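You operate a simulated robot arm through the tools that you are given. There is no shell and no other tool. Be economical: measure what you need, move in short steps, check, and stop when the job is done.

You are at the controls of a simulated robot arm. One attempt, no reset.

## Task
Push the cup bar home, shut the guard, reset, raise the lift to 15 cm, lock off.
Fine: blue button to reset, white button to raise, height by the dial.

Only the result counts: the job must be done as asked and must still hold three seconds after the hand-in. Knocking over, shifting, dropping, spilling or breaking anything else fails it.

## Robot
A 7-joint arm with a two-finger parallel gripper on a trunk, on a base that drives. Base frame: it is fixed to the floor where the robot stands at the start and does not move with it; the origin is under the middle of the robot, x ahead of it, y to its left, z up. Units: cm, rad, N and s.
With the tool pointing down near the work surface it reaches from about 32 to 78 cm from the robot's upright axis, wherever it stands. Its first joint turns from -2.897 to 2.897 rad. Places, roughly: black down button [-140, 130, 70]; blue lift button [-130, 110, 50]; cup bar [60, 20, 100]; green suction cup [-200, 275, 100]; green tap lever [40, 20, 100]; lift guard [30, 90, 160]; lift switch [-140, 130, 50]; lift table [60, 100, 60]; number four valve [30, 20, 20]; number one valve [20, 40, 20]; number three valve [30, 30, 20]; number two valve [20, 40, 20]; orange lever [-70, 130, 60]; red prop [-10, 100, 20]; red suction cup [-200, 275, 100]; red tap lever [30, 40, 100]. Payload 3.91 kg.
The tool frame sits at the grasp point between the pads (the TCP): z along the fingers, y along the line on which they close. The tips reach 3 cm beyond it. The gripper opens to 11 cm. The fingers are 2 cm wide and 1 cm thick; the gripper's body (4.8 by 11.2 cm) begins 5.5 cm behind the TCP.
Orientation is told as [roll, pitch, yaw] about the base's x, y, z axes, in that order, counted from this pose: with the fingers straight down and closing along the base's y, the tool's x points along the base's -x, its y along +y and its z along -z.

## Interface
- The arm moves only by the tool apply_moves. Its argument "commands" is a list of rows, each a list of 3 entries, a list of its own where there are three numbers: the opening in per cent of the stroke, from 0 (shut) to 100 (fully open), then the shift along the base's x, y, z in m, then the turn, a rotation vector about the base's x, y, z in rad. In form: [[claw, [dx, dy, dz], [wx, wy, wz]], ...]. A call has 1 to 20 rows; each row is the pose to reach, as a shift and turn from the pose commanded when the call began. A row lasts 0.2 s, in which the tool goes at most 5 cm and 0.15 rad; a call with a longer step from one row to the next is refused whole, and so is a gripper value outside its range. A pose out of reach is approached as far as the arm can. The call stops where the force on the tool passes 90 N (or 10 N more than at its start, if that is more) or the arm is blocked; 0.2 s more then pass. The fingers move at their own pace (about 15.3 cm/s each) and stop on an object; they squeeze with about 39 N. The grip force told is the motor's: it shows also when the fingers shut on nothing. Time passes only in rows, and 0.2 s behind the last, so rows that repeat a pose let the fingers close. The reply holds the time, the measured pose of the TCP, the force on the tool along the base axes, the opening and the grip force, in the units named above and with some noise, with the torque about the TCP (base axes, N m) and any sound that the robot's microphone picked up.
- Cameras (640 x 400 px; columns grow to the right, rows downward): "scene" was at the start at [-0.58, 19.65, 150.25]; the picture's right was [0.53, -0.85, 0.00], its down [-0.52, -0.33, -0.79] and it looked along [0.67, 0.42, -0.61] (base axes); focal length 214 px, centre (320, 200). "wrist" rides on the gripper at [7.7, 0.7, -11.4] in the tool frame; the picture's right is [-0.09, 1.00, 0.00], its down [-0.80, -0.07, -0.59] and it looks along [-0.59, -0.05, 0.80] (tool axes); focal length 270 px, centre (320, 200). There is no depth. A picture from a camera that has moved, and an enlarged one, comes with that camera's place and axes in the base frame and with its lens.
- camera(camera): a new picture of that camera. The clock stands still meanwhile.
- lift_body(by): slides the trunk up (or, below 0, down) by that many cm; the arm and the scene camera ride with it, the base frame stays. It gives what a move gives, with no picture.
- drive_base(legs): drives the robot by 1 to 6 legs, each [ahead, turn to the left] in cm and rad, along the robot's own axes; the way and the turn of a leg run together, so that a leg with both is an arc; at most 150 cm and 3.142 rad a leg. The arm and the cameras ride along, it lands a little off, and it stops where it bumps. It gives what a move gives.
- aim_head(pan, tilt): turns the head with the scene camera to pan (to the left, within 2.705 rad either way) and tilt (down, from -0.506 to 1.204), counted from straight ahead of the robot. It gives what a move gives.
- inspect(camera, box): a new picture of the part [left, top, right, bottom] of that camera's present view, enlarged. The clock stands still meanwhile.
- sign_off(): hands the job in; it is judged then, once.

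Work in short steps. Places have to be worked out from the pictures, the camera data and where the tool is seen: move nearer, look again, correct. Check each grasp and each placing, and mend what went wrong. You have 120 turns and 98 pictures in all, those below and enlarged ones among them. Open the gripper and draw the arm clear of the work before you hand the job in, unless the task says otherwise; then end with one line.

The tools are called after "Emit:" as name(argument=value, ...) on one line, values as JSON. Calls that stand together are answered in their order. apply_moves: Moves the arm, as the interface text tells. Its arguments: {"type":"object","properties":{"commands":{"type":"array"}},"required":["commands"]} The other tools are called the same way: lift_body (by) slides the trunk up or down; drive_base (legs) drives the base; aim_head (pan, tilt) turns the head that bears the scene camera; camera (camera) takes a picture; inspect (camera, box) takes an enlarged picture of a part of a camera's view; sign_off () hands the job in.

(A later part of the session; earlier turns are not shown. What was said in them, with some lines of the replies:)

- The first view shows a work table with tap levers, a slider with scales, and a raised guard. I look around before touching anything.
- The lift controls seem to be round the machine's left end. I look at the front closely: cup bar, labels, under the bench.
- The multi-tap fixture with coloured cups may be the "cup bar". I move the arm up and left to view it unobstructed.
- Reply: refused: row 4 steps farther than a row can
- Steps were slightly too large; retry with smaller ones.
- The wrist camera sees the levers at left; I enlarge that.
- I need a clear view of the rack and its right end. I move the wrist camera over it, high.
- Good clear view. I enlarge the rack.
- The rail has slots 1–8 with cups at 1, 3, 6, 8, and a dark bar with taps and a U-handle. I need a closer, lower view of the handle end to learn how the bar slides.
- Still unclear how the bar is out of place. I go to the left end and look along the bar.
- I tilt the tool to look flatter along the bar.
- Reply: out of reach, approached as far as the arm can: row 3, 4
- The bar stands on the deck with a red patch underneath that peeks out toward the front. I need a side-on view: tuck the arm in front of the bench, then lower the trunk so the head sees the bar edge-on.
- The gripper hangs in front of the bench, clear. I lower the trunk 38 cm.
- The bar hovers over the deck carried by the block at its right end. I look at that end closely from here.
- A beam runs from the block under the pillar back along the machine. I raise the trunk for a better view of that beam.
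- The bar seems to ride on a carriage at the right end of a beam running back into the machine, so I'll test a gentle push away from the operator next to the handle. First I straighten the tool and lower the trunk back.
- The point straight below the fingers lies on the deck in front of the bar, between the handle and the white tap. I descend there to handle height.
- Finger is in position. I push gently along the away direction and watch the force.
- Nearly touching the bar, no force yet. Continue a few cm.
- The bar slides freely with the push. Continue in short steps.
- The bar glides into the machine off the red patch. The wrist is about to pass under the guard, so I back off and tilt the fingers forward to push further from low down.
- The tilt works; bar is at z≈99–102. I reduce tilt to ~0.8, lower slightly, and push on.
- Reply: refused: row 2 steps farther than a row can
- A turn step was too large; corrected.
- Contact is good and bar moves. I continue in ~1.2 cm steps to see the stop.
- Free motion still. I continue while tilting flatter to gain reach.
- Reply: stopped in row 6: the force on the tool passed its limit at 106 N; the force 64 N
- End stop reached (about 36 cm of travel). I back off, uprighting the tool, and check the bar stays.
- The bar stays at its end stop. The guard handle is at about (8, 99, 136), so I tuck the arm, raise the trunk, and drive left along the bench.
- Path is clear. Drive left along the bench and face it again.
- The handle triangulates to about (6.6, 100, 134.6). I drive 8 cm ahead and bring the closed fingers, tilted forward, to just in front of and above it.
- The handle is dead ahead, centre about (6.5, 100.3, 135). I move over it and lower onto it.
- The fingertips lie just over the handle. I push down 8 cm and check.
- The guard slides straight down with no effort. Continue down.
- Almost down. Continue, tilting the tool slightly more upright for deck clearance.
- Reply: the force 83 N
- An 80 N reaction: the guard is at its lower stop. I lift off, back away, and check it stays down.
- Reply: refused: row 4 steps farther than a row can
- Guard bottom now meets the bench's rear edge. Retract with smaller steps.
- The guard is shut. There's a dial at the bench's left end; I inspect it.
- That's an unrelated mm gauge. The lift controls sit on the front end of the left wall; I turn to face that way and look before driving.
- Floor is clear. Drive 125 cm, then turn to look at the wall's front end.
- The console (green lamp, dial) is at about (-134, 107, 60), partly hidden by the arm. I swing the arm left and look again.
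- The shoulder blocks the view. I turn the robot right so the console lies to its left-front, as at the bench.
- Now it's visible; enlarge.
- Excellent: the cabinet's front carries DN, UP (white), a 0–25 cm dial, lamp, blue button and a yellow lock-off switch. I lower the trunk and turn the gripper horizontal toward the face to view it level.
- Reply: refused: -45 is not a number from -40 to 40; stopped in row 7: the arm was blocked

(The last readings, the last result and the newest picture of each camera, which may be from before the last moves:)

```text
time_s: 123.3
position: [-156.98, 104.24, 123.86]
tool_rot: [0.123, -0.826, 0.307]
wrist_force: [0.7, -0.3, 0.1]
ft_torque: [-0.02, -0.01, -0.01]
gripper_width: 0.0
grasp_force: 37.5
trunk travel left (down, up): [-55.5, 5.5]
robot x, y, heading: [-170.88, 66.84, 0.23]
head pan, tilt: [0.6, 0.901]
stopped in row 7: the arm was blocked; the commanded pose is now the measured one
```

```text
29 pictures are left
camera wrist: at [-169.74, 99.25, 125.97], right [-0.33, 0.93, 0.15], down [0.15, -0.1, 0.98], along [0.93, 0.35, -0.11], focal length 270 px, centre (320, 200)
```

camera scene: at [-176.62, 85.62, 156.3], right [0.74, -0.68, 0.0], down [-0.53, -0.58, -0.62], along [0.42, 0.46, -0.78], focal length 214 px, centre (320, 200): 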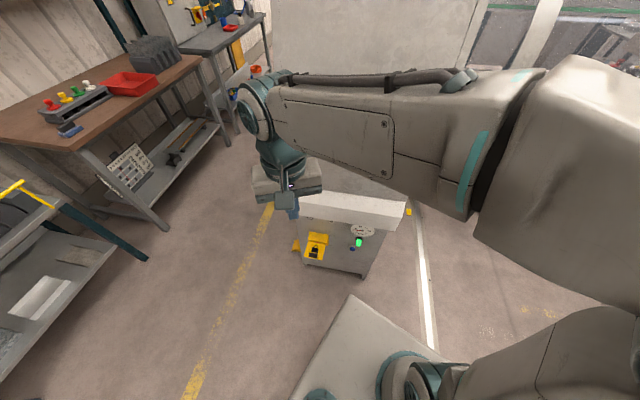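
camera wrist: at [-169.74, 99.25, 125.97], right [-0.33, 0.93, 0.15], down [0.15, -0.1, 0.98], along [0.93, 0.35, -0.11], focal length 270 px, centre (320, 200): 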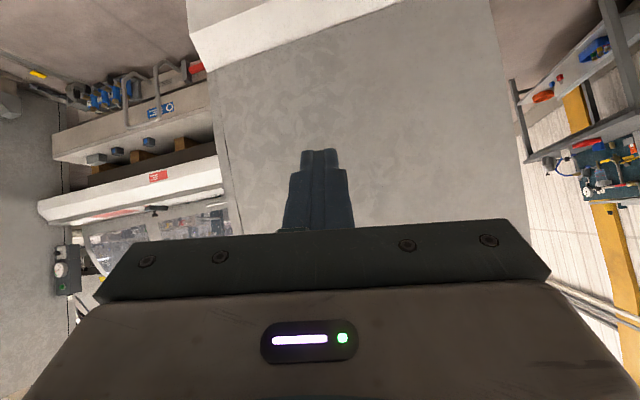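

The tilt ran into a joint limit at that heading. I undo it, lower the trunk, and turn the robot to face the panel squarely.

Emit:
apply_moves(commands=[[0, [-0.01, 0, 0.0], [-0.045, 0.125, 0.02]], [0, [-0.02, 0, 0.0], [-0.09, 0.25, 0.04]], [0, [-0.03, 0, 0.0], [-0.135, 0.375, 0.06]], [0, [-0.04, 0, 0.0], [-0.18, 0.5, 0.08]], [0, [-0.05, 0, 0.0], [-0.225, 0.625, 0.1]], [0, [-0.06, 0, 0.0], [-0.27, 0.75, 0.12]]])

Emit:
drive_base(legs=[[0, 0.42]])

Emit:
lift_body(by=-38)

```text
time_s: 124.7
position: [-162.95, 104.23, 123.84]
tool_rot: [0.142, -0.026, 0.426]
wrist_force: [0.1, 0.6, -0.1]
ft_torque: [0.02, 0.01, 0.01]
gripper_width: 0.0
grasp_force: 37.3
trunk travel left (down, up): [-55.5, 5.5]
robot x, y, heading: [-170.74, 66.91, 0.228]
head pan, tilt: [0.6, 0.901]
```

```text
time_s: 126.3
position: [-178.83, 104.1, 123.82]
tool_rot: [0.144, -0.03, 0.844]
wrist_force: [-0.6, -0.2, -0.5]
ft_torque: [0.01, -0.03, 0.0]
gripper_width: 0.0
grasp_force: 37.9
trunk travel left (down, up): [-55.5, 5.5]
robot x, y, heading: [-170.34, 67.12, 0.651]
head pan, tilt: [0.6, 0.901]
```

```text
time_s: 130.0
position: [-178.8, 104.13, 85.98]
tool_rot: [0.143, -0.029, 0.844]
wrist_force: [0.5, 0.6, 0.6]
ft_torque: [-0.01, 0.03, -0.01]
gripper_width: 0.0
grasp_force: 37.6
trunk travel left (down, up): [-17.5, 43.5]
robot x, y, heading: [-170.44, 67.17, 0.645]
head pan, tilt: [0.6, 0.901]
```

I bring the tool in front of the panel and straighten it, then tilt level.

Emit:
apply_moves(commands=[[0, [0.03, 0.0, -0.02], [-0.03, -0.035, -0.06]], [0, [0.06, 0.0, -0.04], [-0.06, -0.07, -0.12]], [0, [0.1, 0.0, -0.05], [-0.095, -0.107, -0.18]], [0, [0.14, 0.0, -0.06], [-0.095, -0.107, -0.23]], [0, [0.16, 0.0, -0.06], [-0.095, -0.107, -0.23]]])

Emit:
apply_moves(commands=[[0, [0.0, -0.0, 0], [0.08, -0.114, 0]], [0, [0, 0, 0], [0.16, -0.229, 0]], [0, [0.0, 0, 0], [0.24, -0.343, 0]], [0, [0.0, 0, 0], [0.32, -0.458, 0]], [0, [0, 0, 0], [0.4, -0.572, 0]], [0, [0, 0, 0], [0.48, -0.687, 0]], [0, [0, 0, 0], [0.53, -0.76, 0]]])

Emit:
camera(camera="wrist")

```text
time_s: 131.2
position: [-162.83, 104.19, 79.71]
tool_rot: [0.001, -0.044, 0.619]
wrist_force: [0.5, 0.3, 0.2]
ft_torque: [-0.04, -0.02, -0.03]
gripper_width: 0.01
grasp_force: 38.2
trunk travel left (down, up): [-17.5, 43.5]
robot x, y, heading: [-170.7, 66.93, 0.644]
head pan, tilt: [0.6, 0.901]
```

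```text
time_s: 132.6
position: [-162.19, 104.81, 75.08]
tool_rot: [-0.014, -0.673, 0.638]
wrist_force: [-0.4, 0.6, 0.2]
ft_torque: [0.04, 0.03, -0.03]
gripper_width: 0.0
grasp_force: 38.1
trunk travel left (down, up): [-17.5, 43.5]
robot x, y, heading: [-170.58, 66.93, 0.644]
head pan, tilt: [0.6, 0.901]
stopped in row 7: the arm was blocked; the commanded pose is now the measured one
```

```text
28 pictures are left
camera wrist: at [-173.44, 97.35, 79.37], right [-0.53, 0.85, 0.04], down [0.24, 0.1, 0.96], along [0.81, 0.52, -0.26], focal length 270 px, centre (320, 200)
```

wrist: 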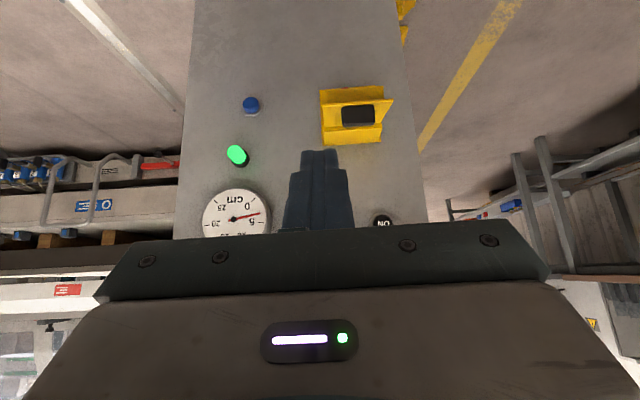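

The panel is clear: dial reads just under 5 cm, blue ≈(-128.6,111.5,48.5), white UP ≈(-136,122.4,72). The arm is too folded to tilt further, so I back the base 15 cm and level the fingers.

Emit:
drive_base(legs=[[-15, 0]])

Emit:
apply_moves(commands=[[0, [0.02, 0.01, -0.01], [0.06, -0.085, 0]], [0, [0.05, 0.02, -0.02], [0.12, -0.17, 0]], [0, [0.085, 0.03, -0.04], [0.18, -0.255, 0]], [0, [0.12, 0.04, -0.06], [0.24, -0.34, 0]], [0, [0.145, 0.045, -0.08], [0.3, -0.425, 0]], [0, [0.17, 0.05, -0.1], [0.36, -0.51, 0]], [0, [0.195, 0.05, -0.12], [0.36, -0.51, 0]]])

Emit:
aim_head(pan=0.1, tilt=0.6)

Emit:
camera(camera="scene")

```text
time_s: 134.0
position: [-174.35, 95.68, 75.27]
tool_rot: [-0.014, -0.673, 0.639]
wrist_force: [0.4, 0.2, -0.3]
ft_torque: [0.0, 0.01, -0.01]
gripper_width: 0.01
grasp_force: 37.6
trunk travel left (down, up): [-17.5, 43.5]
robot x, y, heading: [-182.83, 58.29, 0.643]
head pan, tilt: [0.6, 0.901]
```

```text
time_s: 134.7
position: [-169.03, 98.47, 69.68]
tool_rot: [0.218, -0.675, 0.486]
wrist_force: [0.3, 0.5, 0.4]
ft_torque: [0.0, -0.04, -0.01]
gripper_width: 0.01
grasp_force: 37.6
trunk travel left (down, up): [-17.5, 43.5]
robot x, y, heading: [-182.79, 58.41, 0.646]
head pan, tilt: [0.6, 0.901]
stopped in row 3: the arm was blocked; the commanded pose is now the measured one
```

```text
time_s: 135.7
position: [-168.95, 98.27, 69.71]
tool_rot: [0.217, -0.672, 0.486]
wrist_force: [-0.5, -0.1, 0.0]
ft_torque: [-0.01, 0.0, -0.03]
gripper_width: 0.0
grasp_force: 37.9
trunk travel left (down, up): [-17.5, 43.5]
robot x, y, heading: [-182.84, 58.19, 0.646]
head pan, tilt: [0.099, 0.6]
```

```text
27 pictures are left
camera scene: at [-191.58, 71.54, 120.77], right [0.68, -0.73, 0.0], down [-0.41, -0.39, -0.82], along [0.6, 0.56, -0.57], focal length 214 px, centre (320, 200)
```

scene: 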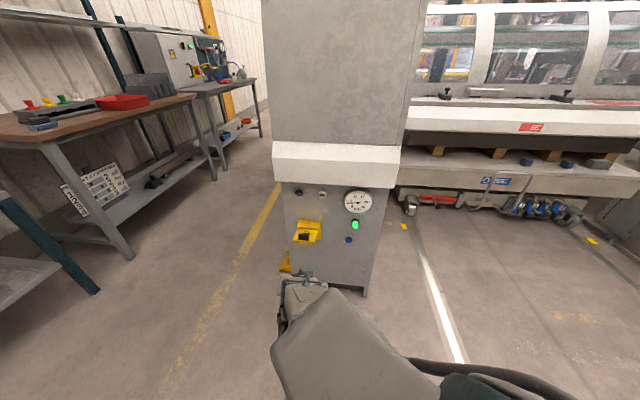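

The head now sees the whole panel well. I extend toward the panel before tilting, restoring the orientation on the way, after lowering the trunk a bit.

Emit:
lift_body(by=-12)

Emit:
apply_moves(commands=[[0, [0.03, 0.02, 0.0], [0, 0, 0]], [0, [0.06, 0.04, 0.0], [0, 0, 0]], [0, [0.09, 0.06, 0.0], [-0.025, -0.06, -0.004]], [0, [0.12, 0.08, 0.0], [-0.05, -0.12, -0.007]], [0, [0.14, 0.1, 0.0], [-0.076, -0.186, -0.011]], [0, [0.15, 0.11, 0.0], [-0.076, -0.186, -0.011]]])

```text
time_s: 137.2
position: [-168.98, 98.42, 57.6]
tool_rot: [0.219, -0.672, 0.486]
wrist_force: [0.2, 0.3, 0.4]
ft_torque: [-0.01, -0.04, 0.0]
gripper_width: 0.0
grasp_force: 37.7
trunk travel left (down, up): [-5.5, 55.5]
robot x, y, heading: [-182.49, 58.19, 0.644]
head pan, tilt: [0.099, 0.6]
```

```text
time_s: 138.6
position: [-153.87, 109.52, 57.7]
tool_rot: [-0.002, -0.793, 0.624]
wrist_force: [-0.1, 0.4, 0.8]
ft_torque: [0.02, -0.04, -0.02]
gripper_width: 0.02
grasp_force: 38.0
trunk travel left (down, up): [-5.5, 55.5]
robot x, y, heading: [-182.49, 58.49, 0.649]
head pan, tilt: [0.099, 0.6]
```

Now move in front of the blue button and level the fingers further.

Emit:
apply_moves(commands=[[0, [0.02, -0.01, -0.015], [0.06, -0.085, 0]], [0, [0.045, -0.02, -0.03], [0.12, -0.17, 0]], [0, [0.07, -0.03, -0.045], [0.18, -0.255, 0]], [0, [0.09, -0.04, -0.06], [0.24, -0.34, 0]], [0, [0.11, -0.05, -0.07], [0.26, -0.366, 0]], [0, [0.125, -0.06, -0.08], [0.26, -0.366, 0]]])

Emit:
camera(camera="wrist")

Emit:
inspect(camera="scene", box=[250, 130, 430, 290])

```text
time_s: 140.0
position: [-141.34, 103.42, 49.67]
tool_rot: [-0.006, -1.241, 0.627]
wrist_force: [-0.5, -0.5, -0.4]
ft_torque: [-0.03, 0.0, 0.0]
gripper_width: 0.0
grasp_force: 37.8
trunk travel left (down, up): [-5.5, 55.5]
robot x, y, heading: [-182.44, 58.06, 0.643]
head pan, tilt: [0.099, 0.6]
```

```text
26 pictures are left
camera wrist: at [-152.7, 95.95, 46.11], right [-0.56, 0.83, 0.08], down [-0.21, -0.23, 0.95], along [0.8, 0.51, 0.3], focal length 270 px, centre (320, 200)
```

wrist: 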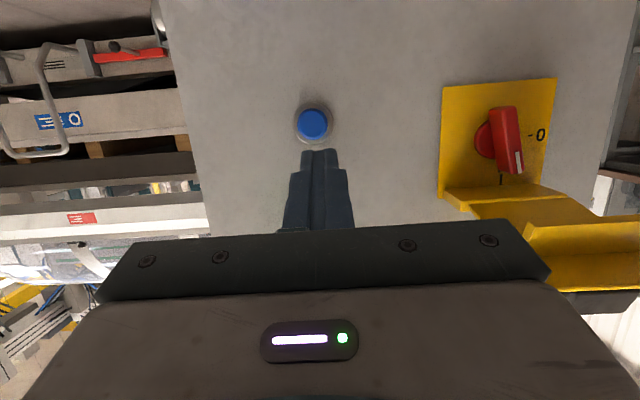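

```text
2.50 times, centred on (340, 210) of scene
camera zoom: at [-191.54, 71.5, 108.78], right [0.68, -0.73, 0.0], down [-0.41, -0.38, -0.83], along [0.61, 0.56, -0.56], focal length 536 px, centre (270, 175)
```

zoom: 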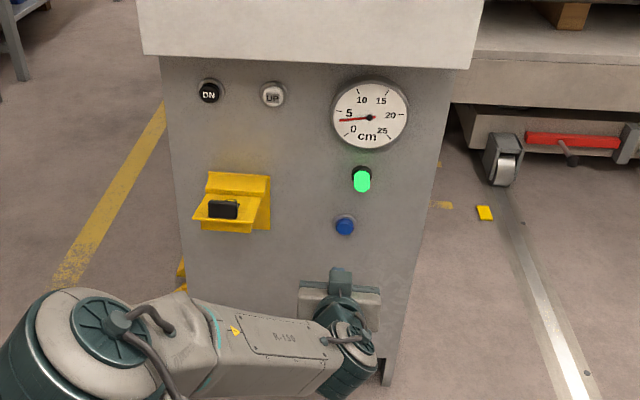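

Clear view: the dial is just below 5, the yellow cage holds a red rotary switch (0 marked). I align on the blue button and press it, with fine steps.

Emit:
apply_moves(commands=[[0, [0.007, -0.01, -0.016], [0, 0, 0]], [0, [0.032, 0.007, -0.016], [0, 0, 0]], [0, [0.056, 0.025, -0.016], [0, 0, 0]], [0, [0.073, 0.036, -0.016], [0, 0, 0]], [0, [0.081, 0.042, -0.016], [0, 0, 0]], [0, [0.087, 0.046, -0.016], [0, 0, 0]], [0, [0.093, 0.05, -0.016], [0, 0, 0]], [0, [0.099, 0.054, -0.016], [0, 0, 0]]])

Emit:
inspect(camera="scene", box=[250, 130, 430, 290])

```text
time_s: 141.8
position: [-131.58, 108.9, 48.07]
tool_rot: [-0.009, -1.242, 0.631]
wrist_force: [-0.3, -0.3, 0.3]
ft_torque: [-0.02, 0.0, 0.02]
gripper_width: 0.02
grasp_force: 37.4
trunk travel left (down, up): [-5.5, 55.5]
robot x, y, heading: [-182.79, 58.17, 0.647]
head pan, tilt: [0.099, 0.6]
```

```text
2.50 times, centred on (340, 210) of scene
camera zoom: at [-191.53, 71.51, 108.78], right [0.68, -0.73, 0.0], down [-0.41, -0.38, -0.83], along [0.61, 0.56, -0.56], focal length 536 px, centre (270, 175)
```

zoom: 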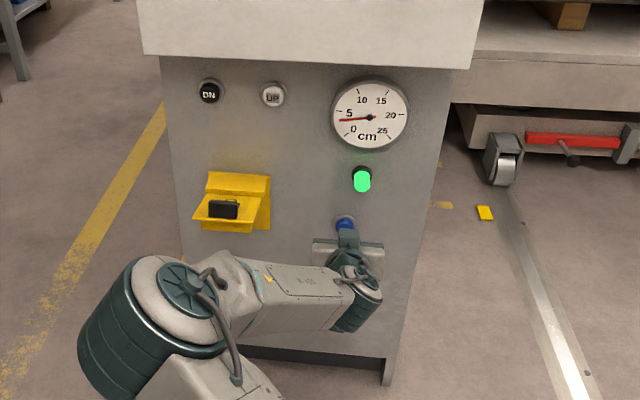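

Just short of the button. I push forward slowly until force builds.

Emit:
apply_moves(commands=[[0, [0.004, 0.003, 0], [0, 0, 0]], [0, [0.008, 0.0055, 0], [0, 0, 0]], [0, [0.012, 0.008, 0], [0, 0, 0]], [0, [0.016, 0.011, 0], [0, 0, 0]], [0, [0.016, 0.011, 0], [0, 0, 0]]])

Emit:
camera(camera="wrist")

```text
time_s: 143.0
position: [-130.09, 109.86, 48.02]
tool_rot: [-0.008, -1.241, 0.628]
wrist_force: [-16.5, -12.2, 2.9]
ft_torque: [0.03, 0.0, -0.02]
gripper_width: 0.01
grasp_force: 37.7
trunk travel left (down, up): [-5.5, 55.5]
robot x, y, heading: [-182.5, 58.3, 0.643]
head pan, tilt: [0.099, 0.6]
heard: click
```

```text
23 pictures are left
camera wrist: at [-141.33, 102.44, 44.54], right [-0.56, 0.83, 0.08], down [-0.21, -0.23, 0.95], along [0.81, 0.51, 0.3], focal length 270 px, centre (320, 200)
```

wrist: 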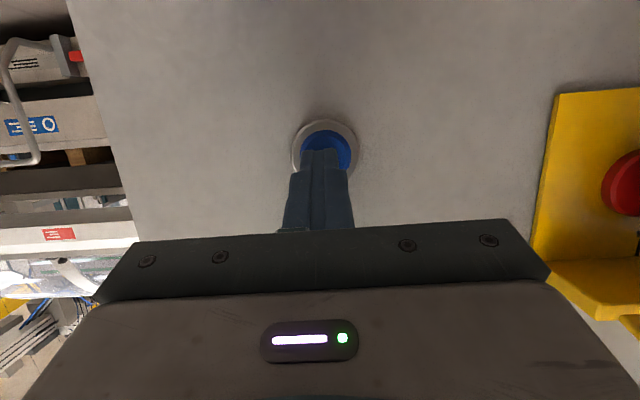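

The blue button clicked. I back off, rise, and move in front of the white UP button at about (-136, 122.2, 71.7).

Emit:
apply_moves(commands=[[0, [-0.03, -0.02, 0], [0, 0, 0]], [0, [-0.06, -0.042, 0.01], [0, 0, 0]], [0, [-0.08, -0.056, 0.045], [0.03, -0.041, 0]], [0, [-0.08, -0.056, 0.09], [0.06, -0.082, 0]], [0, [-0.08, -0.056, 0.135], [0.06, -0.082, 0]], [0, [-0.09, -0.04, 0.175], [0.06, -0.082, 0]], [0, [-0.105, -0.01, 0.21], [0.06, -0.082, 0]], [0, [-0.12, 0.025, 0.235], [0.06, -0.082, 0]], [0, [-0.131, 0.06, 0.243], [0.06, -0.082, 0]], [0, [-0.132, 0.07, 0.243], [0.06, -0.082, 0]]])

Emit:
camera(camera="wrist")

Emit:
inspect(camera="scene", box=[250, 130, 430, 290])

```text
time_s: 145.2
position: [-143.28, 116.82, 72.3]
tool_rot: [-0.008, -1.341, 0.629]
wrist_force: [-0.5, 0.8, 0.1]
ft_torque: [-0.04, 0.02, 0.01]
gripper_width: 0.0
grasp_force: 37.4
trunk travel left (down, up): [-5.5, 55.5]
robot x, y, heading: [-182.53, 57.49, 0.649]
head pan, tilt: [0.099, 0.6]
```

```text
22 pictures are left
camera wrist: at [-154.17, 109.72, 67.45], right [-0.56, 0.82, 0.08], down [-0.28, -0.29, 0.91], along [0.78, 0.49, 0.4], focal length 270 px, centre (320, 200)
```

wrist: 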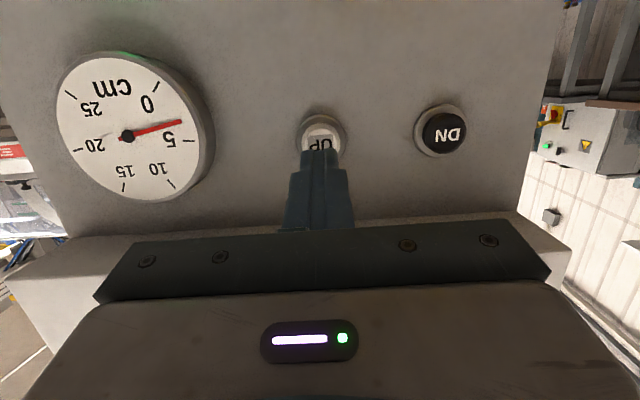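

```text
2.50 times, centred on (340, 210) of scene
camera zoom: at [-191.53, 71.5, 108.78], right [0.68, -0.73, 0.0], down [-0.41, -0.38, -0.83], along [0.61, 0.56, -0.56], focal length 536 px, centre (270, 175)
```

zoom: 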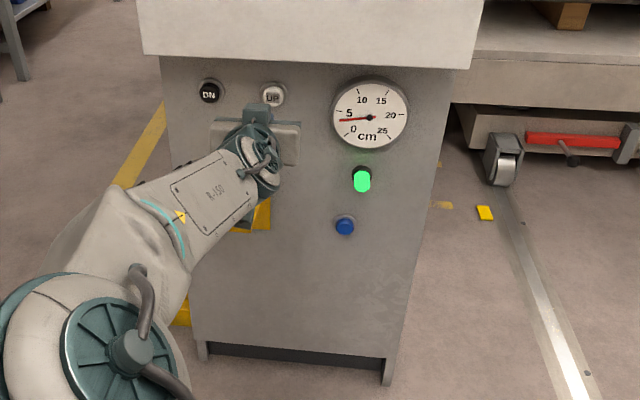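

The wrist camera shows both the dial (~3.7 cm) and the UP button, well aligned. I advance slowly to make contact.

Emit:
apply_moves(commands=[[0, [0.02, 0.014, 0], [0, 0, 0]], [0, [0.037, 0.026, 0], [0, 0, 0]], [0, [0.044, 0.031, 0], [0, 0, 0]], [0, [0.049, 0.0345, 0], [0, 0, 0]]])

```text
time_s: 146.2
position: [-138.29, 120.37, 72.32]
tool_rot: [-0.006, -1.341, 0.628]
wrist_force: [-0.8, -1.9, 0.3]
ft_torque: [0.02, -0.01, 0.0]
gripper_width: 0.0
grasp_force: 37.8
trunk travel left (down, up): [-5.5, 55.5]
robot x, y, heading: [-182.48, 58.18, 0.641]
head pan, tilt: [0.099, 0.6]
heard: click
```

A click already; check the dial.

Emit:
camera(camera="wrist")

```text
20 pictures are left
camera wrist: at [-149.23, 113.17, 67.37], right [-0.56, 0.82, 0.08], down [-0.28, -0.29, 0.91], along [0.78, 0.49, 0.4], focal length 270 px, centre (320, 200)
```

wrist: 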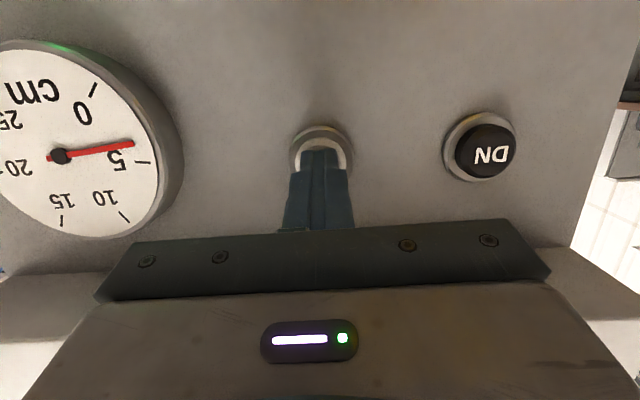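

The dial is in view. I hold for 1 s to measure the lift's speed.

Emit:
apply_moves(commands=[[0, [0, 0, 0], [0, 0, 0]], [0, [0, 0, 0], [0, 0, 0]], [0, [0, 0, 0], [0, 0, 0]], [0, [0, 0, 0], [0, 0, 0]]])

Emit:
camera(camera="wrist")

```text
time_s: 147.2
position: [-138.36, 120.4, 72.29]
tool_rot: [-0.007, -1.342, 0.627]
wrist_force: [-1.8, -0.8, -0.5]
ft_torque: [0.04, -0.01, 0.0]
gripper_width: 0.01
grasp_force: 37.6
trunk travel left (down, up): [-5.5, 55.5]
robot x, y, heading: [-182.4, 57.94, 0.644]
head pan, tilt: [0.099, 0.6]
```

```text
19 pictures are left
camera wrist: at [-149.24, 113.17, 67.37], right [-0.56, 0.82, 0.08], down [-0.28, -0.29, 0.91], along [0.78, 0.49, 0.4], focal length 270 px, centre (320, 200)
```

wrist: 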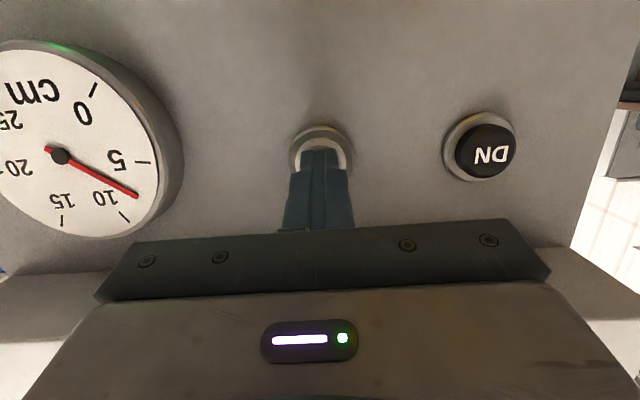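

About 4 cm/s: now ≈8 cm. Hold another 1.0 s toward 12.

Emit:
apply_moves(commands=[[0, [0, 0, 0], [0, 0, 0]], [0, [0, 0, 0], [0, 0, 0]], [0, [0, 0, 0], [0, 0, 0]], [0, [0, 0, 0], [0, 0, 0]]])

Emit:
inspect(camera="wrist", box=[0, 20, 240, 240])

```text
time_s: 148.2
position: [-138.29, 120.26, 72.34]
tool_rot: [-0.007, -1.343, 0.627]
wrist_force: [-1.6, -1.1, 0.5]
ft_torque: [-0.05, -0.03, 0.01]
gripper_width: 0.0
grasp_force: 37.7
trunk travel left (down, up): [-5.5, 55.5]
robot x, y, heading: [-182.92, 58.31, 0.645]
head pan, tilt: [0.099, 0.6]
```

```text
1.82 times, centred on (120, 130) of wrist
camera zoom: at [-149.24, 113.16, 67.38], right [-0.56, 0.82, 0.08], down [-0.28, -0.29, 0.91], along [0.78, 0.49, 0.4], focal length 491 px, centre (684, 327)
```

zoom: 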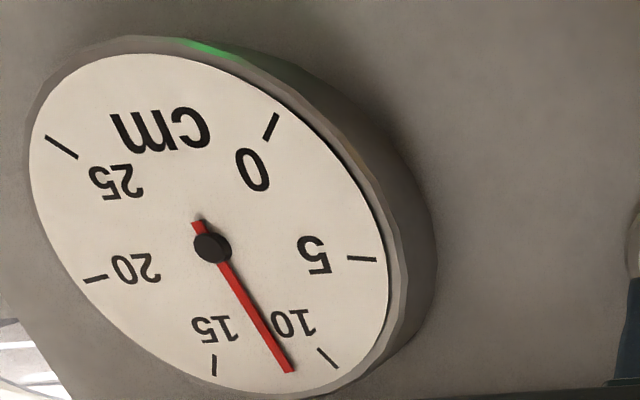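

The dial calculates to ≈11.6 cm, rising ≈4 cm/s, so ≈0.85 s remain. I hold four rows and then snatch back.

Emit:
apply_moves(commands=[[0, [0, 0, 0], [0, 0, 0]], [0, [0, 0, 0], [0, 0, 0]], [0, [0, 0, 0], [0, 0, 0]], [0, [0, 0, 0], [0, 0, 0]], [0, [-0.039, -0.027, 0], [0, 0, 0]], [0, [-0.049, -0.0345, 0], [0, 0, 0]]])

Emit:
inspect(camera="wrist", box=[20, 30, 240, 230])

```text
time_s: 149.6
position: [-143.22, 116.91, 72.37]
tool_rot: [-0.005, -1.342, 0.624]
wrist_force: [0.1, 0.0, 0.7]
ft_torque: [0.0, 0.01, 0.0]
gripper_width: 0.0
grasp_force: 37.8
trunk travel left (down, up): [-5.5, 55.5]
robot x, y, heading: [-182.75, 58.07, 0.643]
head pan, tilt: [0.099, 0.6]
```

```text
2.00 times, centred on (130, 130) of wrist
camera zoom: at [-154.11, 109.77, 67.45], right [-0.56, 0.82, 0.08], down [-0.28, -0.29, 0.91], along [0.78, 0.49, 0.4], focal length 541 px, centre (700, 340)
```

zoom: 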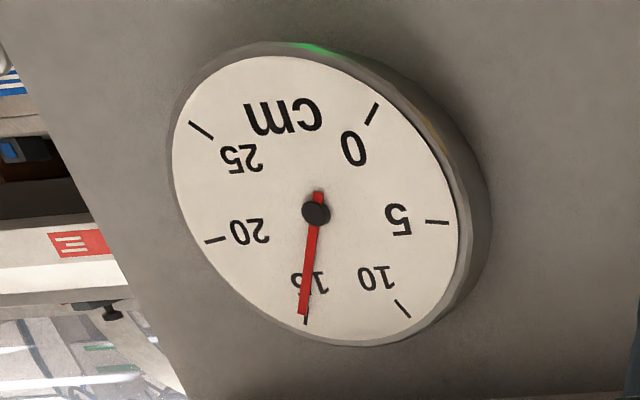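

The needle sits at about 15. I cross-check from the head camera.

Emit:
inspect(camera="scene", box=[368, 155, 428, 195])

```text
10.00 times, centred on (398, 175) of scene
camera zoom: at [-191.52, 71.52, 108.78], right [0.68, -0.73, 0.0], down [-0.41, -0.38, -0.82], along [0.61, 0.56, -0.57], focal length 2145 px, centre (-460, 450)
```

zoom: 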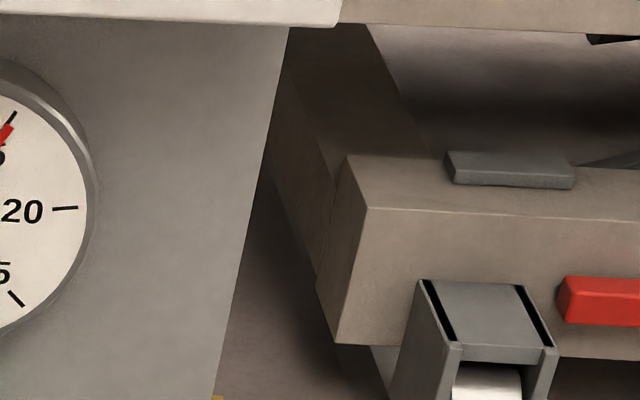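

Mis-aimed crop; once more on the dial itself.

Emit:
inspect(camera="scene", box=[330, 157, 390, 197])

```text
10.00 times, centred on (360, 177) of scene
camera zoom: at [-191.52, 71.52, 108.78], right [0.68, -0.73, 0.0], down [-0.41, -0.38, -0.82], along [0.61, 0.56, -0.57], focal length 2145 px, centre (-80, 430)
```

zoom: 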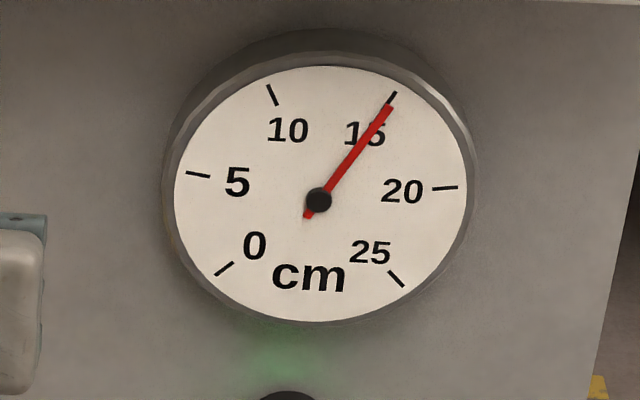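

The dial gives ≈15.1 cm: good. Now the lock-off switch: I back off and view the yellow cage up close.

Emit:
apply_moves(commands=[[0, [-0.03, -0.01, 0], [0, 0, 0]], [0, [-0.06, -0.02, -0.02], [0, 0, 0]], [0, [-0.09, -0.03, -0.04], [-0.03, 0.04, 0]], [0, [-0.12, -0.03, -0.07], [-0.08, 0.11, 0]], [0, [-0.14, -0.03, -0.1], [-0.13, 0.18, 0]], [0, [-0.15, -0.032, -0.12], [-0.17, 0.245, 0]]])

Emit:
inspect(camera="wrist", box=[180, 0, 500, 220])

Emit:
inspect(camera="scene", box=[270, 190, 350, 245])

```text
time_s: 151.0
position: [-158.21, 113.75, 60.35]
tool_rot: [0.003, -1.044, 0.618]
wrist_force: [0.9, -0.8, 0.3]
ft_torque: [-0.02, -0.02, 0.02]
gripper_width: 0.0
grasp_force: 37.8
trunk travel left (down, up): [-5.5, 55.5]
robot x, y, heading: [-182.62, 57.89, 0.649]
head pan, tilt: [0.099, 0.6]
```

```text
1.82 times, centred on (340, 110) of wrist
camera zoom: at [-169.78, 106.02, 59.42], right [-0.54, 0.84, 0.08], down [-0.05, -0.12, 0.99], along [0.84, 0.53, 0.11], focal length 491 px, centre (284, 364)
```

zoom: 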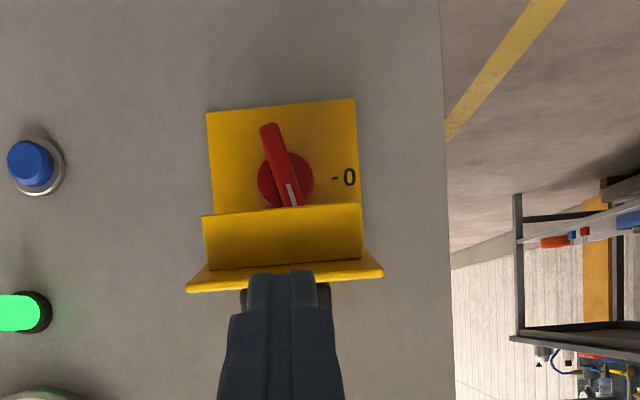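

```text
7.27 times, centred on (310, 218) of scene
camera zoom: at [-191.54, 71.51, 108.78], right [0.68, -0.73, 0.0], down [-0.41, -0.38, -0.83], along [0.61, 0.56, -0.56], focal length 1560 px, centre (393, 73)
```

zoom: 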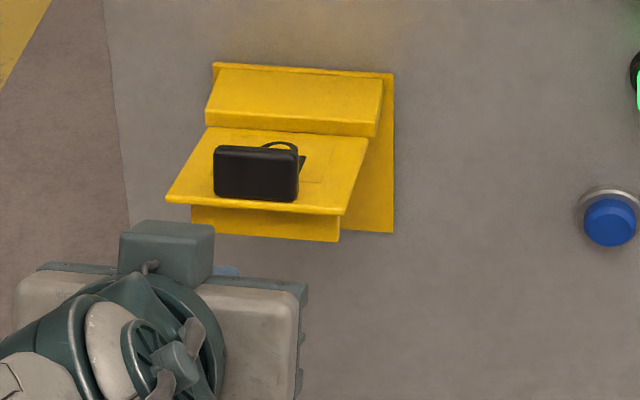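

The cage is an opened yellow cover above a red rotary with its mark up; "0" is at its left. I plan to push the bar's lower end to the right (quarter turn), then fold the cover down. First position the closed fingers left-below the bar.

Emit:
apply_moves(commands=[[0, [0.0, 0.01, -0.04], [0.05, -0.07, 0]], [0, [0.0, 0.02, -0.08], [0.1, -0.14, 0]], [0, [0.0, 0.03, -0.12], [0.15, -0.21, 0]], [0, [0.02, 0.055, -0.123], [0.2, -0.29, 0]], [0, [0.05, 0.075, -0.123], [0.207, -0.295, 0]], [0, [0.08, 0.09, -0.123], [0.207, -0.295, 0]], [0, [0.092, 0.0955, -0.123], [0.207, -0.295, 0]]])

Emit:
camera(camera="wrist")

```text
time_s: 152.6
position: [-148.98, 123.28, 48.04]
tool_rot: [-0.003, -1.404, 0.623]
wrist_force: [-0.1, -0.4, 0.3]
ft_torque: [0.03, 0.0, 0.0]
gripper_width: 0.0
grasp_force: 38.0
trunk travel left (down, up): [-5.5, 55.5]
robot x, y, heading: [-182.58, 58.4, 0.644]
head pan, tilt: [0.099, 0.6]
```

```text
12 pictures are left
camera wrist: at [-159.63, 116.36, 42.33], right [-0.57, 0.82, 0.09], down [-0.33, -0.32, 0.89], along [0.75, 0.48, 0.45], focal length 270 px, centre (320, 200)
```

wrist: 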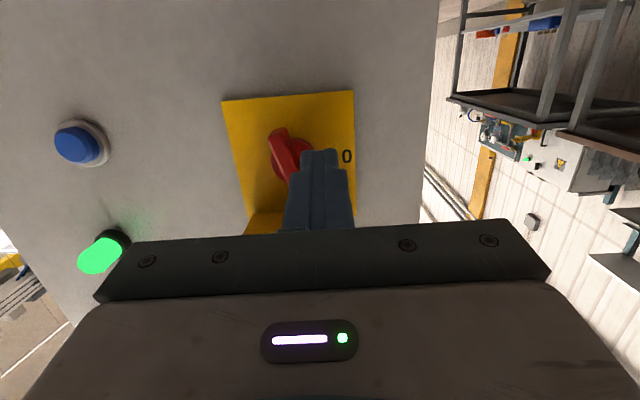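

The bar's lower end is at about u-right of the fingertip by ~1 cm. I insert beside it and sweep it round a quarter turn to the right.

Emit:
apply_moves(commands=[[0, [0, 0, -0.006], [0, 0, 0]], [0, [0.0245, 0.017, -0.006], [0, 0, 0]], [0, [0.0434, 0.0305, -0.006], [0, 0, 0]], [0, [0.0489, 0.0227, -0.006], [0, 0, 0]], [0, [0.0544, 0.0148, -0.005], [0, 0, 0]], [0, [0.058, 0.0097, -0.0053], [0, 0, 0]], [0, [0.0616, 0.0046, -0.0053], [0, 0, 0]], [0, [0.0657, -0.0012, -0.0029], [0, 0, 0]], [0, [0.0693, -0.0064, 0.0013], [0, 0, 0]], [0, [0.0721, -0.0104, 0.007], [0, 0, 0]], [0, [0.0735, -0.0124, 0.0114], [0, 0, 0]]])

Emit:
camera(camera="wrist")

```text
time_s: 155.0
position: [-141.87, 122.24, 48.57]
tool_rot: [-0.022, -1.397, 0.649]
wrist_force: [-6.8, 8.3, -29.4]
ft_torque: [0.81, -1.73, -0.62]
gripper_width: 0.01
grasp_force: 37.5
trunk travel left (down, up): [-5.5, 55.5]
robot x, y, heading: [-182.84, 58.35, 0.648]
head pan, tilt: [0.099, 0.6]
```

```text
11 pictures are left
camera wrist: at [-152.51, 115.17, 42.96], right [-0.57, 0.82, 0.08], down [-0.32, -0.32, 0.89], along [0.76, 0.48, 0.44], focal length 270 px, centre (320, 200)
```

wrist: 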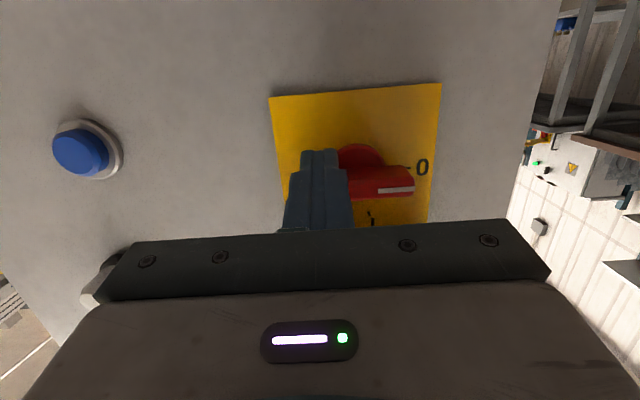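

The red bar now points at 0. I back out, rise above the cover, and look at it.

Emit:
apply_moves(commands=[[0, [0, 0, -0.014], [0, 0, 0]], [0, [-0.03, -0.021, -0.014], [0, 0, 0]], [0, [-0.065, -0.045, -0.014], [0, 0, 0]], [0, [-0.1, -0.07, -0.014], [0, 0, 0]], [0, [-0.125, -0.087, 0.01], [0, 0, 0]], [0, [-0.135, -0.09, 0.055], [-0.06, 0.09, 0]], [0, [-0.135, -0.09, 0.1], [-0.13, 0.18, 0]], [0, [-0.135, -0.09, 0.145], [-0.19, 0.27, 0]], [0, [-0.135, -0.09, 0.19], [-0.25, 0.35, 0]], [0, [-0.135, -0.085, 0.23], [-0.31, 0.44, 0]], [0, [-0.135, -0.08, 0.25], [-0.37, 0.53, 0]]])

Emit:
inspect(camera="wrist", box=[160, 0, 480, 220])

Emit:
inspect(camera="scene", box=[260, 150, 400, 250])

```text
time_s: 157.4
position: [-155.1, 114.21, 74.19]
tool_rot: [0.009, -0.758, 0.613]
wrist_force: [0.3, 0.3, 0.3]
ft_torque: [-0.03, -0.01, -0.02]
gripper_width: 0.01
grasp_force: 37.1
trunk travel left (down, up): [-5.5, 55.5]
robot x, y, heading: [-182.78, 57.97, 0.653]
head pan, tilt: [0.099, 0.6]
```

```text
1.82 times, centred on (320, 110) of wrist
camera zoom: at [-166.51, 106.64, 77.23], right [-0.53, 0.85, 0.07], down [0.19, 0.04, 0.98], along [0.83, 0.53, -0.18], focal length 491 px, centre (320, 364)
```

zoom: 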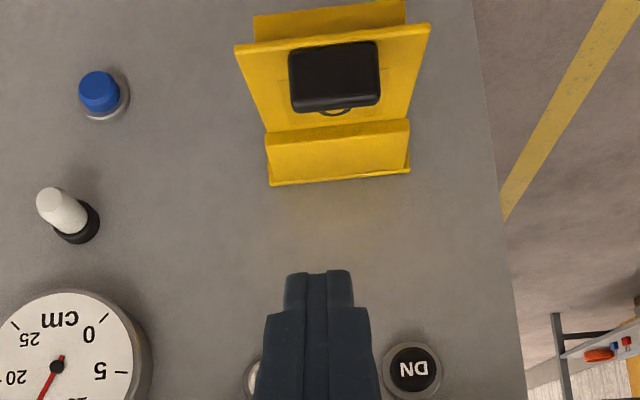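

```text
4.00 times, centred on (330, 200) of scene
camera zoom: at [-191.54, 71.52, 108.77], right [0.68, -0.73, 0.0], down [-0.41, -0.38, -0.83], along [0.61, 0.56, -0.56], focal length 858 px, centre (280, 200)
```

zoom: 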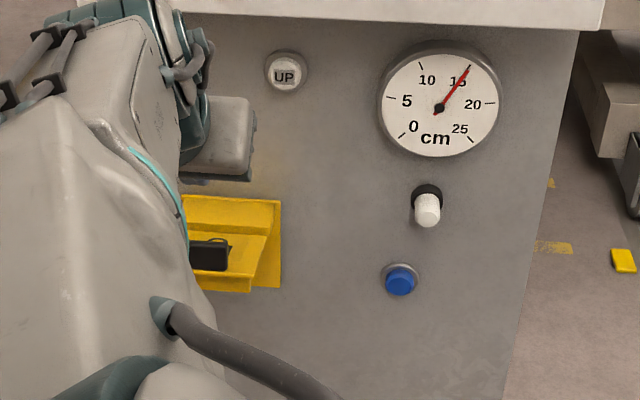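

The lamp is out and the dial still shows 15. The cover hinges near the plate top (≈n −45, z 56) and sticks out to n≈−54, carrying a black padlock; I press beside the padlock and swing the cover down along its arc, first half.

Emit:
apply_moves(commands=[[0, [0.025, -0.005, -0.01], [0, 0, 0]], [0, [0.05, 0.005, -0.03], [0, 0, 0]], [0, [0.0659, 0.0157, -0.06], [0, 0, 0]], [0, [0.0659, 0.0157, -0.1], [0, 0, 0]], [0, [0.0659, 0.0157, -0.13], [0, 0, 0]], [0, [0.0659, 0.0157, -0.15], [0, 0, 0]], [0, [0.0659, 0.0157, -0.165], [0, 0, 0]], [0, [0.0675, 0.0168, -0.178], [0, 0, 0]], [0, [0.0692, 0.018, -0.19], [0, 0, 0]]])

Emit:
inspect(camera="wrist", box=[160, 0, 480, 220])

```text
time_s: 159.4
position: [-148.25, 115.8, 55.27]
tool_rot: [0.009, -0.757, 0.614]
wrist_force: [-0.6, -0.9, 0.6]
ft_torque: [0.0, -0.01, 0.0]
gripper_width: 0.0
grasp_force: 37.5
trunk travel left (down, up): [-5.5, 55.5]
robot x, y, heading: [-182.51, 58.09, 0.645]
head pan, tilt: [0.099, 0.6]
```

```text
1.82 times, centred on (320, 110) of wrist
camera zoom: at [-159.61, 108.35, 58.27], right [-0.53, 0.85, 0.07], down [0.19, 0.04, 0.98], along [0.83, 0.53, -0.18], focal length 491 px, centre (320, 364)
```

zoom: 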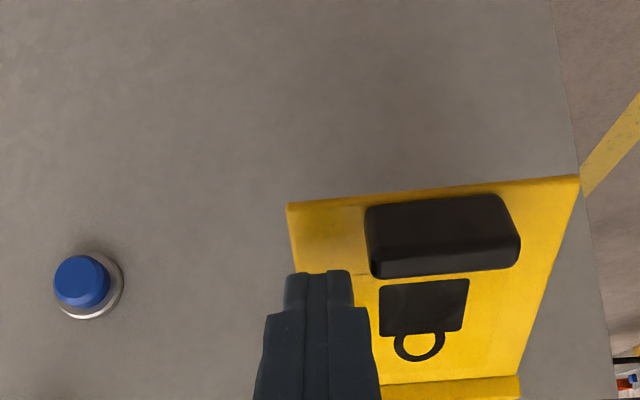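

The cover is swinging down smoothly. Continue along the arc and press it in.

Emit:
apply_moves(commands=[[0, [0.0074, 0.0052, -0.015], [0, 0, 0]], [0, [0.0172, 0.0121, -0.027], [0, 0, 0]], [0, [0.0262, 0.0184, -0.035], [0, 0, 0]], [0, [0.0352, 0.0248, -0.04], [0, 0, 0]], [0, [0.0442, 0.0311, -0.043], [0, 0, 0]], [0, [0.0524, 0.0368, -0.045], [0, 0, 0]], [0, [0.0605, 0.0426, -0.045], [0, 0, 0]], [0, [0.0687, 0.0483, -0.045], [0, 0, 0]]])

Emit:
inspect(camera="scene", box=[260, 150, 400, 250])

```text
time_s: 161.3
position: [-142.2, 120.2, 50.28]
tool_rot: [0.007, -0.736, 0.618]
wrist_force: [-32.2, -30.9, 30.2]
ft_torque: [0.29, -0.3, -0.14]
gripper_width: 0.01
grasp_force: 38.1
trunk travel left (down, up): [-5.5, 55.5]
robot x, y, heading: [-182.89, 58.13, 0.65]
head pan, tilt: [0.099, 0.6]
stopped in row 8: the force on the tool passed its limit at 94 N (the readings are from after the stop); the commanded pose is now the measured one
```

```text
4.00 times, centred on (330, 200) of scene
camera zoom: at [-191.91, 71.19, 108.79], right [0.68, -0.73, 0.0], down [-0.41, -0.38, -0.83], along [0.6, 0.56, -0.56], focal length 858 px, centre (280, 200)
```

zoom: 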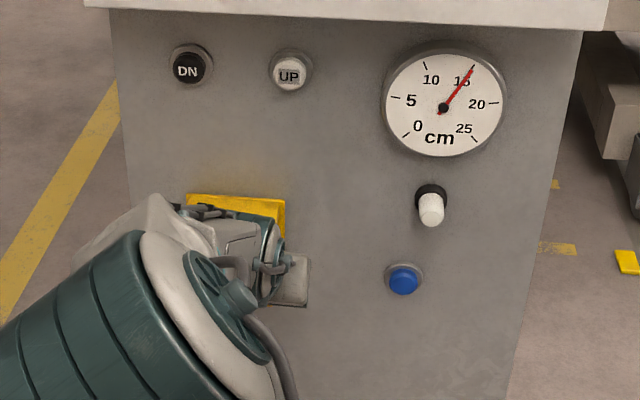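

A firm stop with the cover vertical. I back away and inspect.

Emit:
apply_moves(commands=[[0, [-0.025, -0.017, 0.0], [0, 0, 0]], [0, [-0.06, -0.042, 0.0], [0, 0, 0]], [0, [-0.095, -0.067, 0.0], [0, 0, 0]], [0, [-0.13, -0.09, 0.0], [0, 0, 0]], [0, [-0.15, -0.105, 0.01], [0, 0, 0]]])

Emit:
inspect(camera="wrist", box=[160, 0, 480, 220])

```text
time_s: 162.5
position: [-157.22, 109.77, 51.14]
tool_rot: [0.007, -0.738, 0.616]
wrist_force: [0.2, -0.1, 0.8]
ft_torque: [0.01, -0.01, -0.01]
gripper_width: 0.02
grasp_force: 37.6
trunk travel left (down, up): [-5.5, 55.5]
robot x, y, heading: [-182.57, 58.34, 0.653]
head pan, tilt: [0.099, 0.6]
```

```text
1.82 times, centred on (320, 110) of wrist
camera zoom: at [-168.43, 102.27, 54.48], right [-0.53, 0.85, 0.06], down [0.2, 0.05, 0.98], along [0.83, 0.53, -0.2], focal length 491 px, centre (320, 364)
```

zoom: 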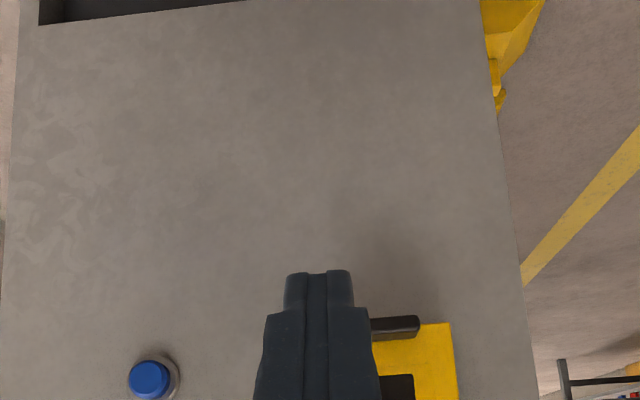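

The cover stays closed as far as seen. I withdraw the arm and take a full look from the head.

Emit:
apply_moves(commands=[[20, [-0.03, -0.02, -0.01], [0, 0, 0]], [40, [-0.06, -0.045, -0.02], [-0.05, 0.07, 0]], [60, [-0.09, -0.07, -0.03], [-0.1, 0.14, 0]], [80, [-0.11, -0.09, -0.04], [-0.15, 0.21, 0]], [100, [-0.12, -0.1, -0.05], [-0.2, 0.28, 0]]])

Emit:
inspect(camera="scene", box=[250, 140, 410, 260])

```text
time_s: 163.7
position: [-169.14, 99.78, 46.21]
tool_rot: [0.005, -0.394, 0.617]
wrist_force: [1.2, -0.7, -0.3]
ft_torque: [0.02, -0.03, -0.02]
gripper_width: 11.0
grasp_force: 0.0
trunk travel left (down, up): [-5.5, 55.5]
robot x, y, heading: [-182.63, 58.09, 0.647]
head pan, tilt: [0.099, 0.6]
```

```text
3.33 times, centred on (330, 200) of scene
camera zoom: at [-191.73, 71.37, 108.78], right [0.68, -0.73, 0.0], down [-0.41, -0.39, -0.83], along [0.6, 0.56, -0.56], focal length 715 px, centre (287, 200)
```

zoom: 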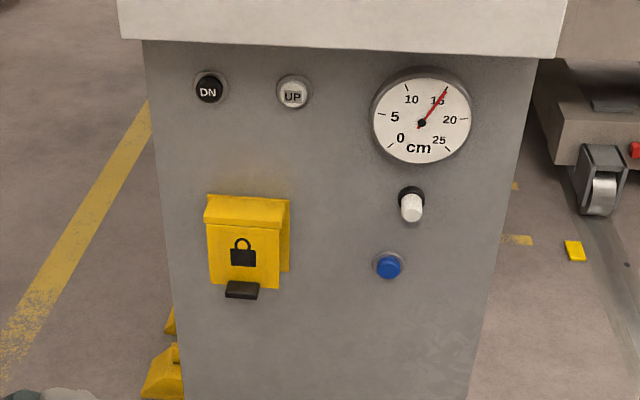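

The cover is shut over the switch with the padlock sign, lamp out, dial 15. One last look at the machine's guard.

Emit:
aim_head(pan=-0.35, tilt=0.35)

Emit:
camera(camera="scene")

```text
time_s: 164.6
position: [-169.02, 99.85, 46.34]
tool_rot: [0.004, -0.394, 0.618]
wrist_force: [-0.2, 0.1, -0.2]
ft_torque: [-0.01, -0.01, 0.0]
gripper_width: 10.99
grasp_force: 0.0
trunk travel left (down, up): [-5.5, 55.5]
robot x, y, heading: [-182.46, 57.87, 0.645]
head pan, tilt: [-0.351, 0.351]
```

```text
4 pictures are left
camera scene: at [-189.3, 68.1, 111.05], right [0.3, -0.96, 0.0], down [-0.33, -0.1, -0.94], along [0.9, 0.28, -0.34], focal length 214 px, centre (320, 200)
```

scene: 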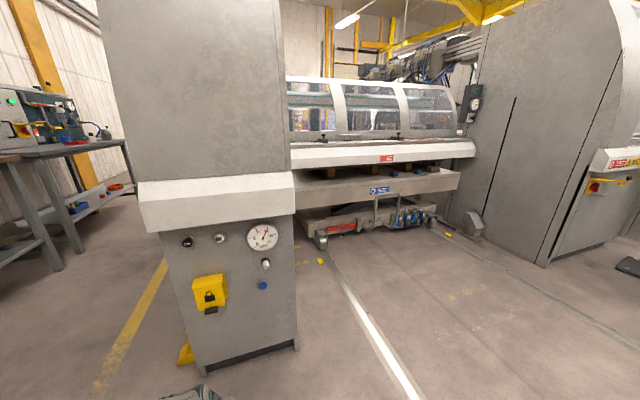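

The guard is down, the lift has risen on its scissor, and the switch is locked off. The gripper is open and clear, so I hand in.

Emit:
sign_off()

```text
The job is handed in.
```

The job is handed in: I pushed the cup bar to its end stop, shut the guard, pressed the blue reset, raised the lift to about 15.1 cm on the dial, and turned the switch to 0 with its lock cover closed.
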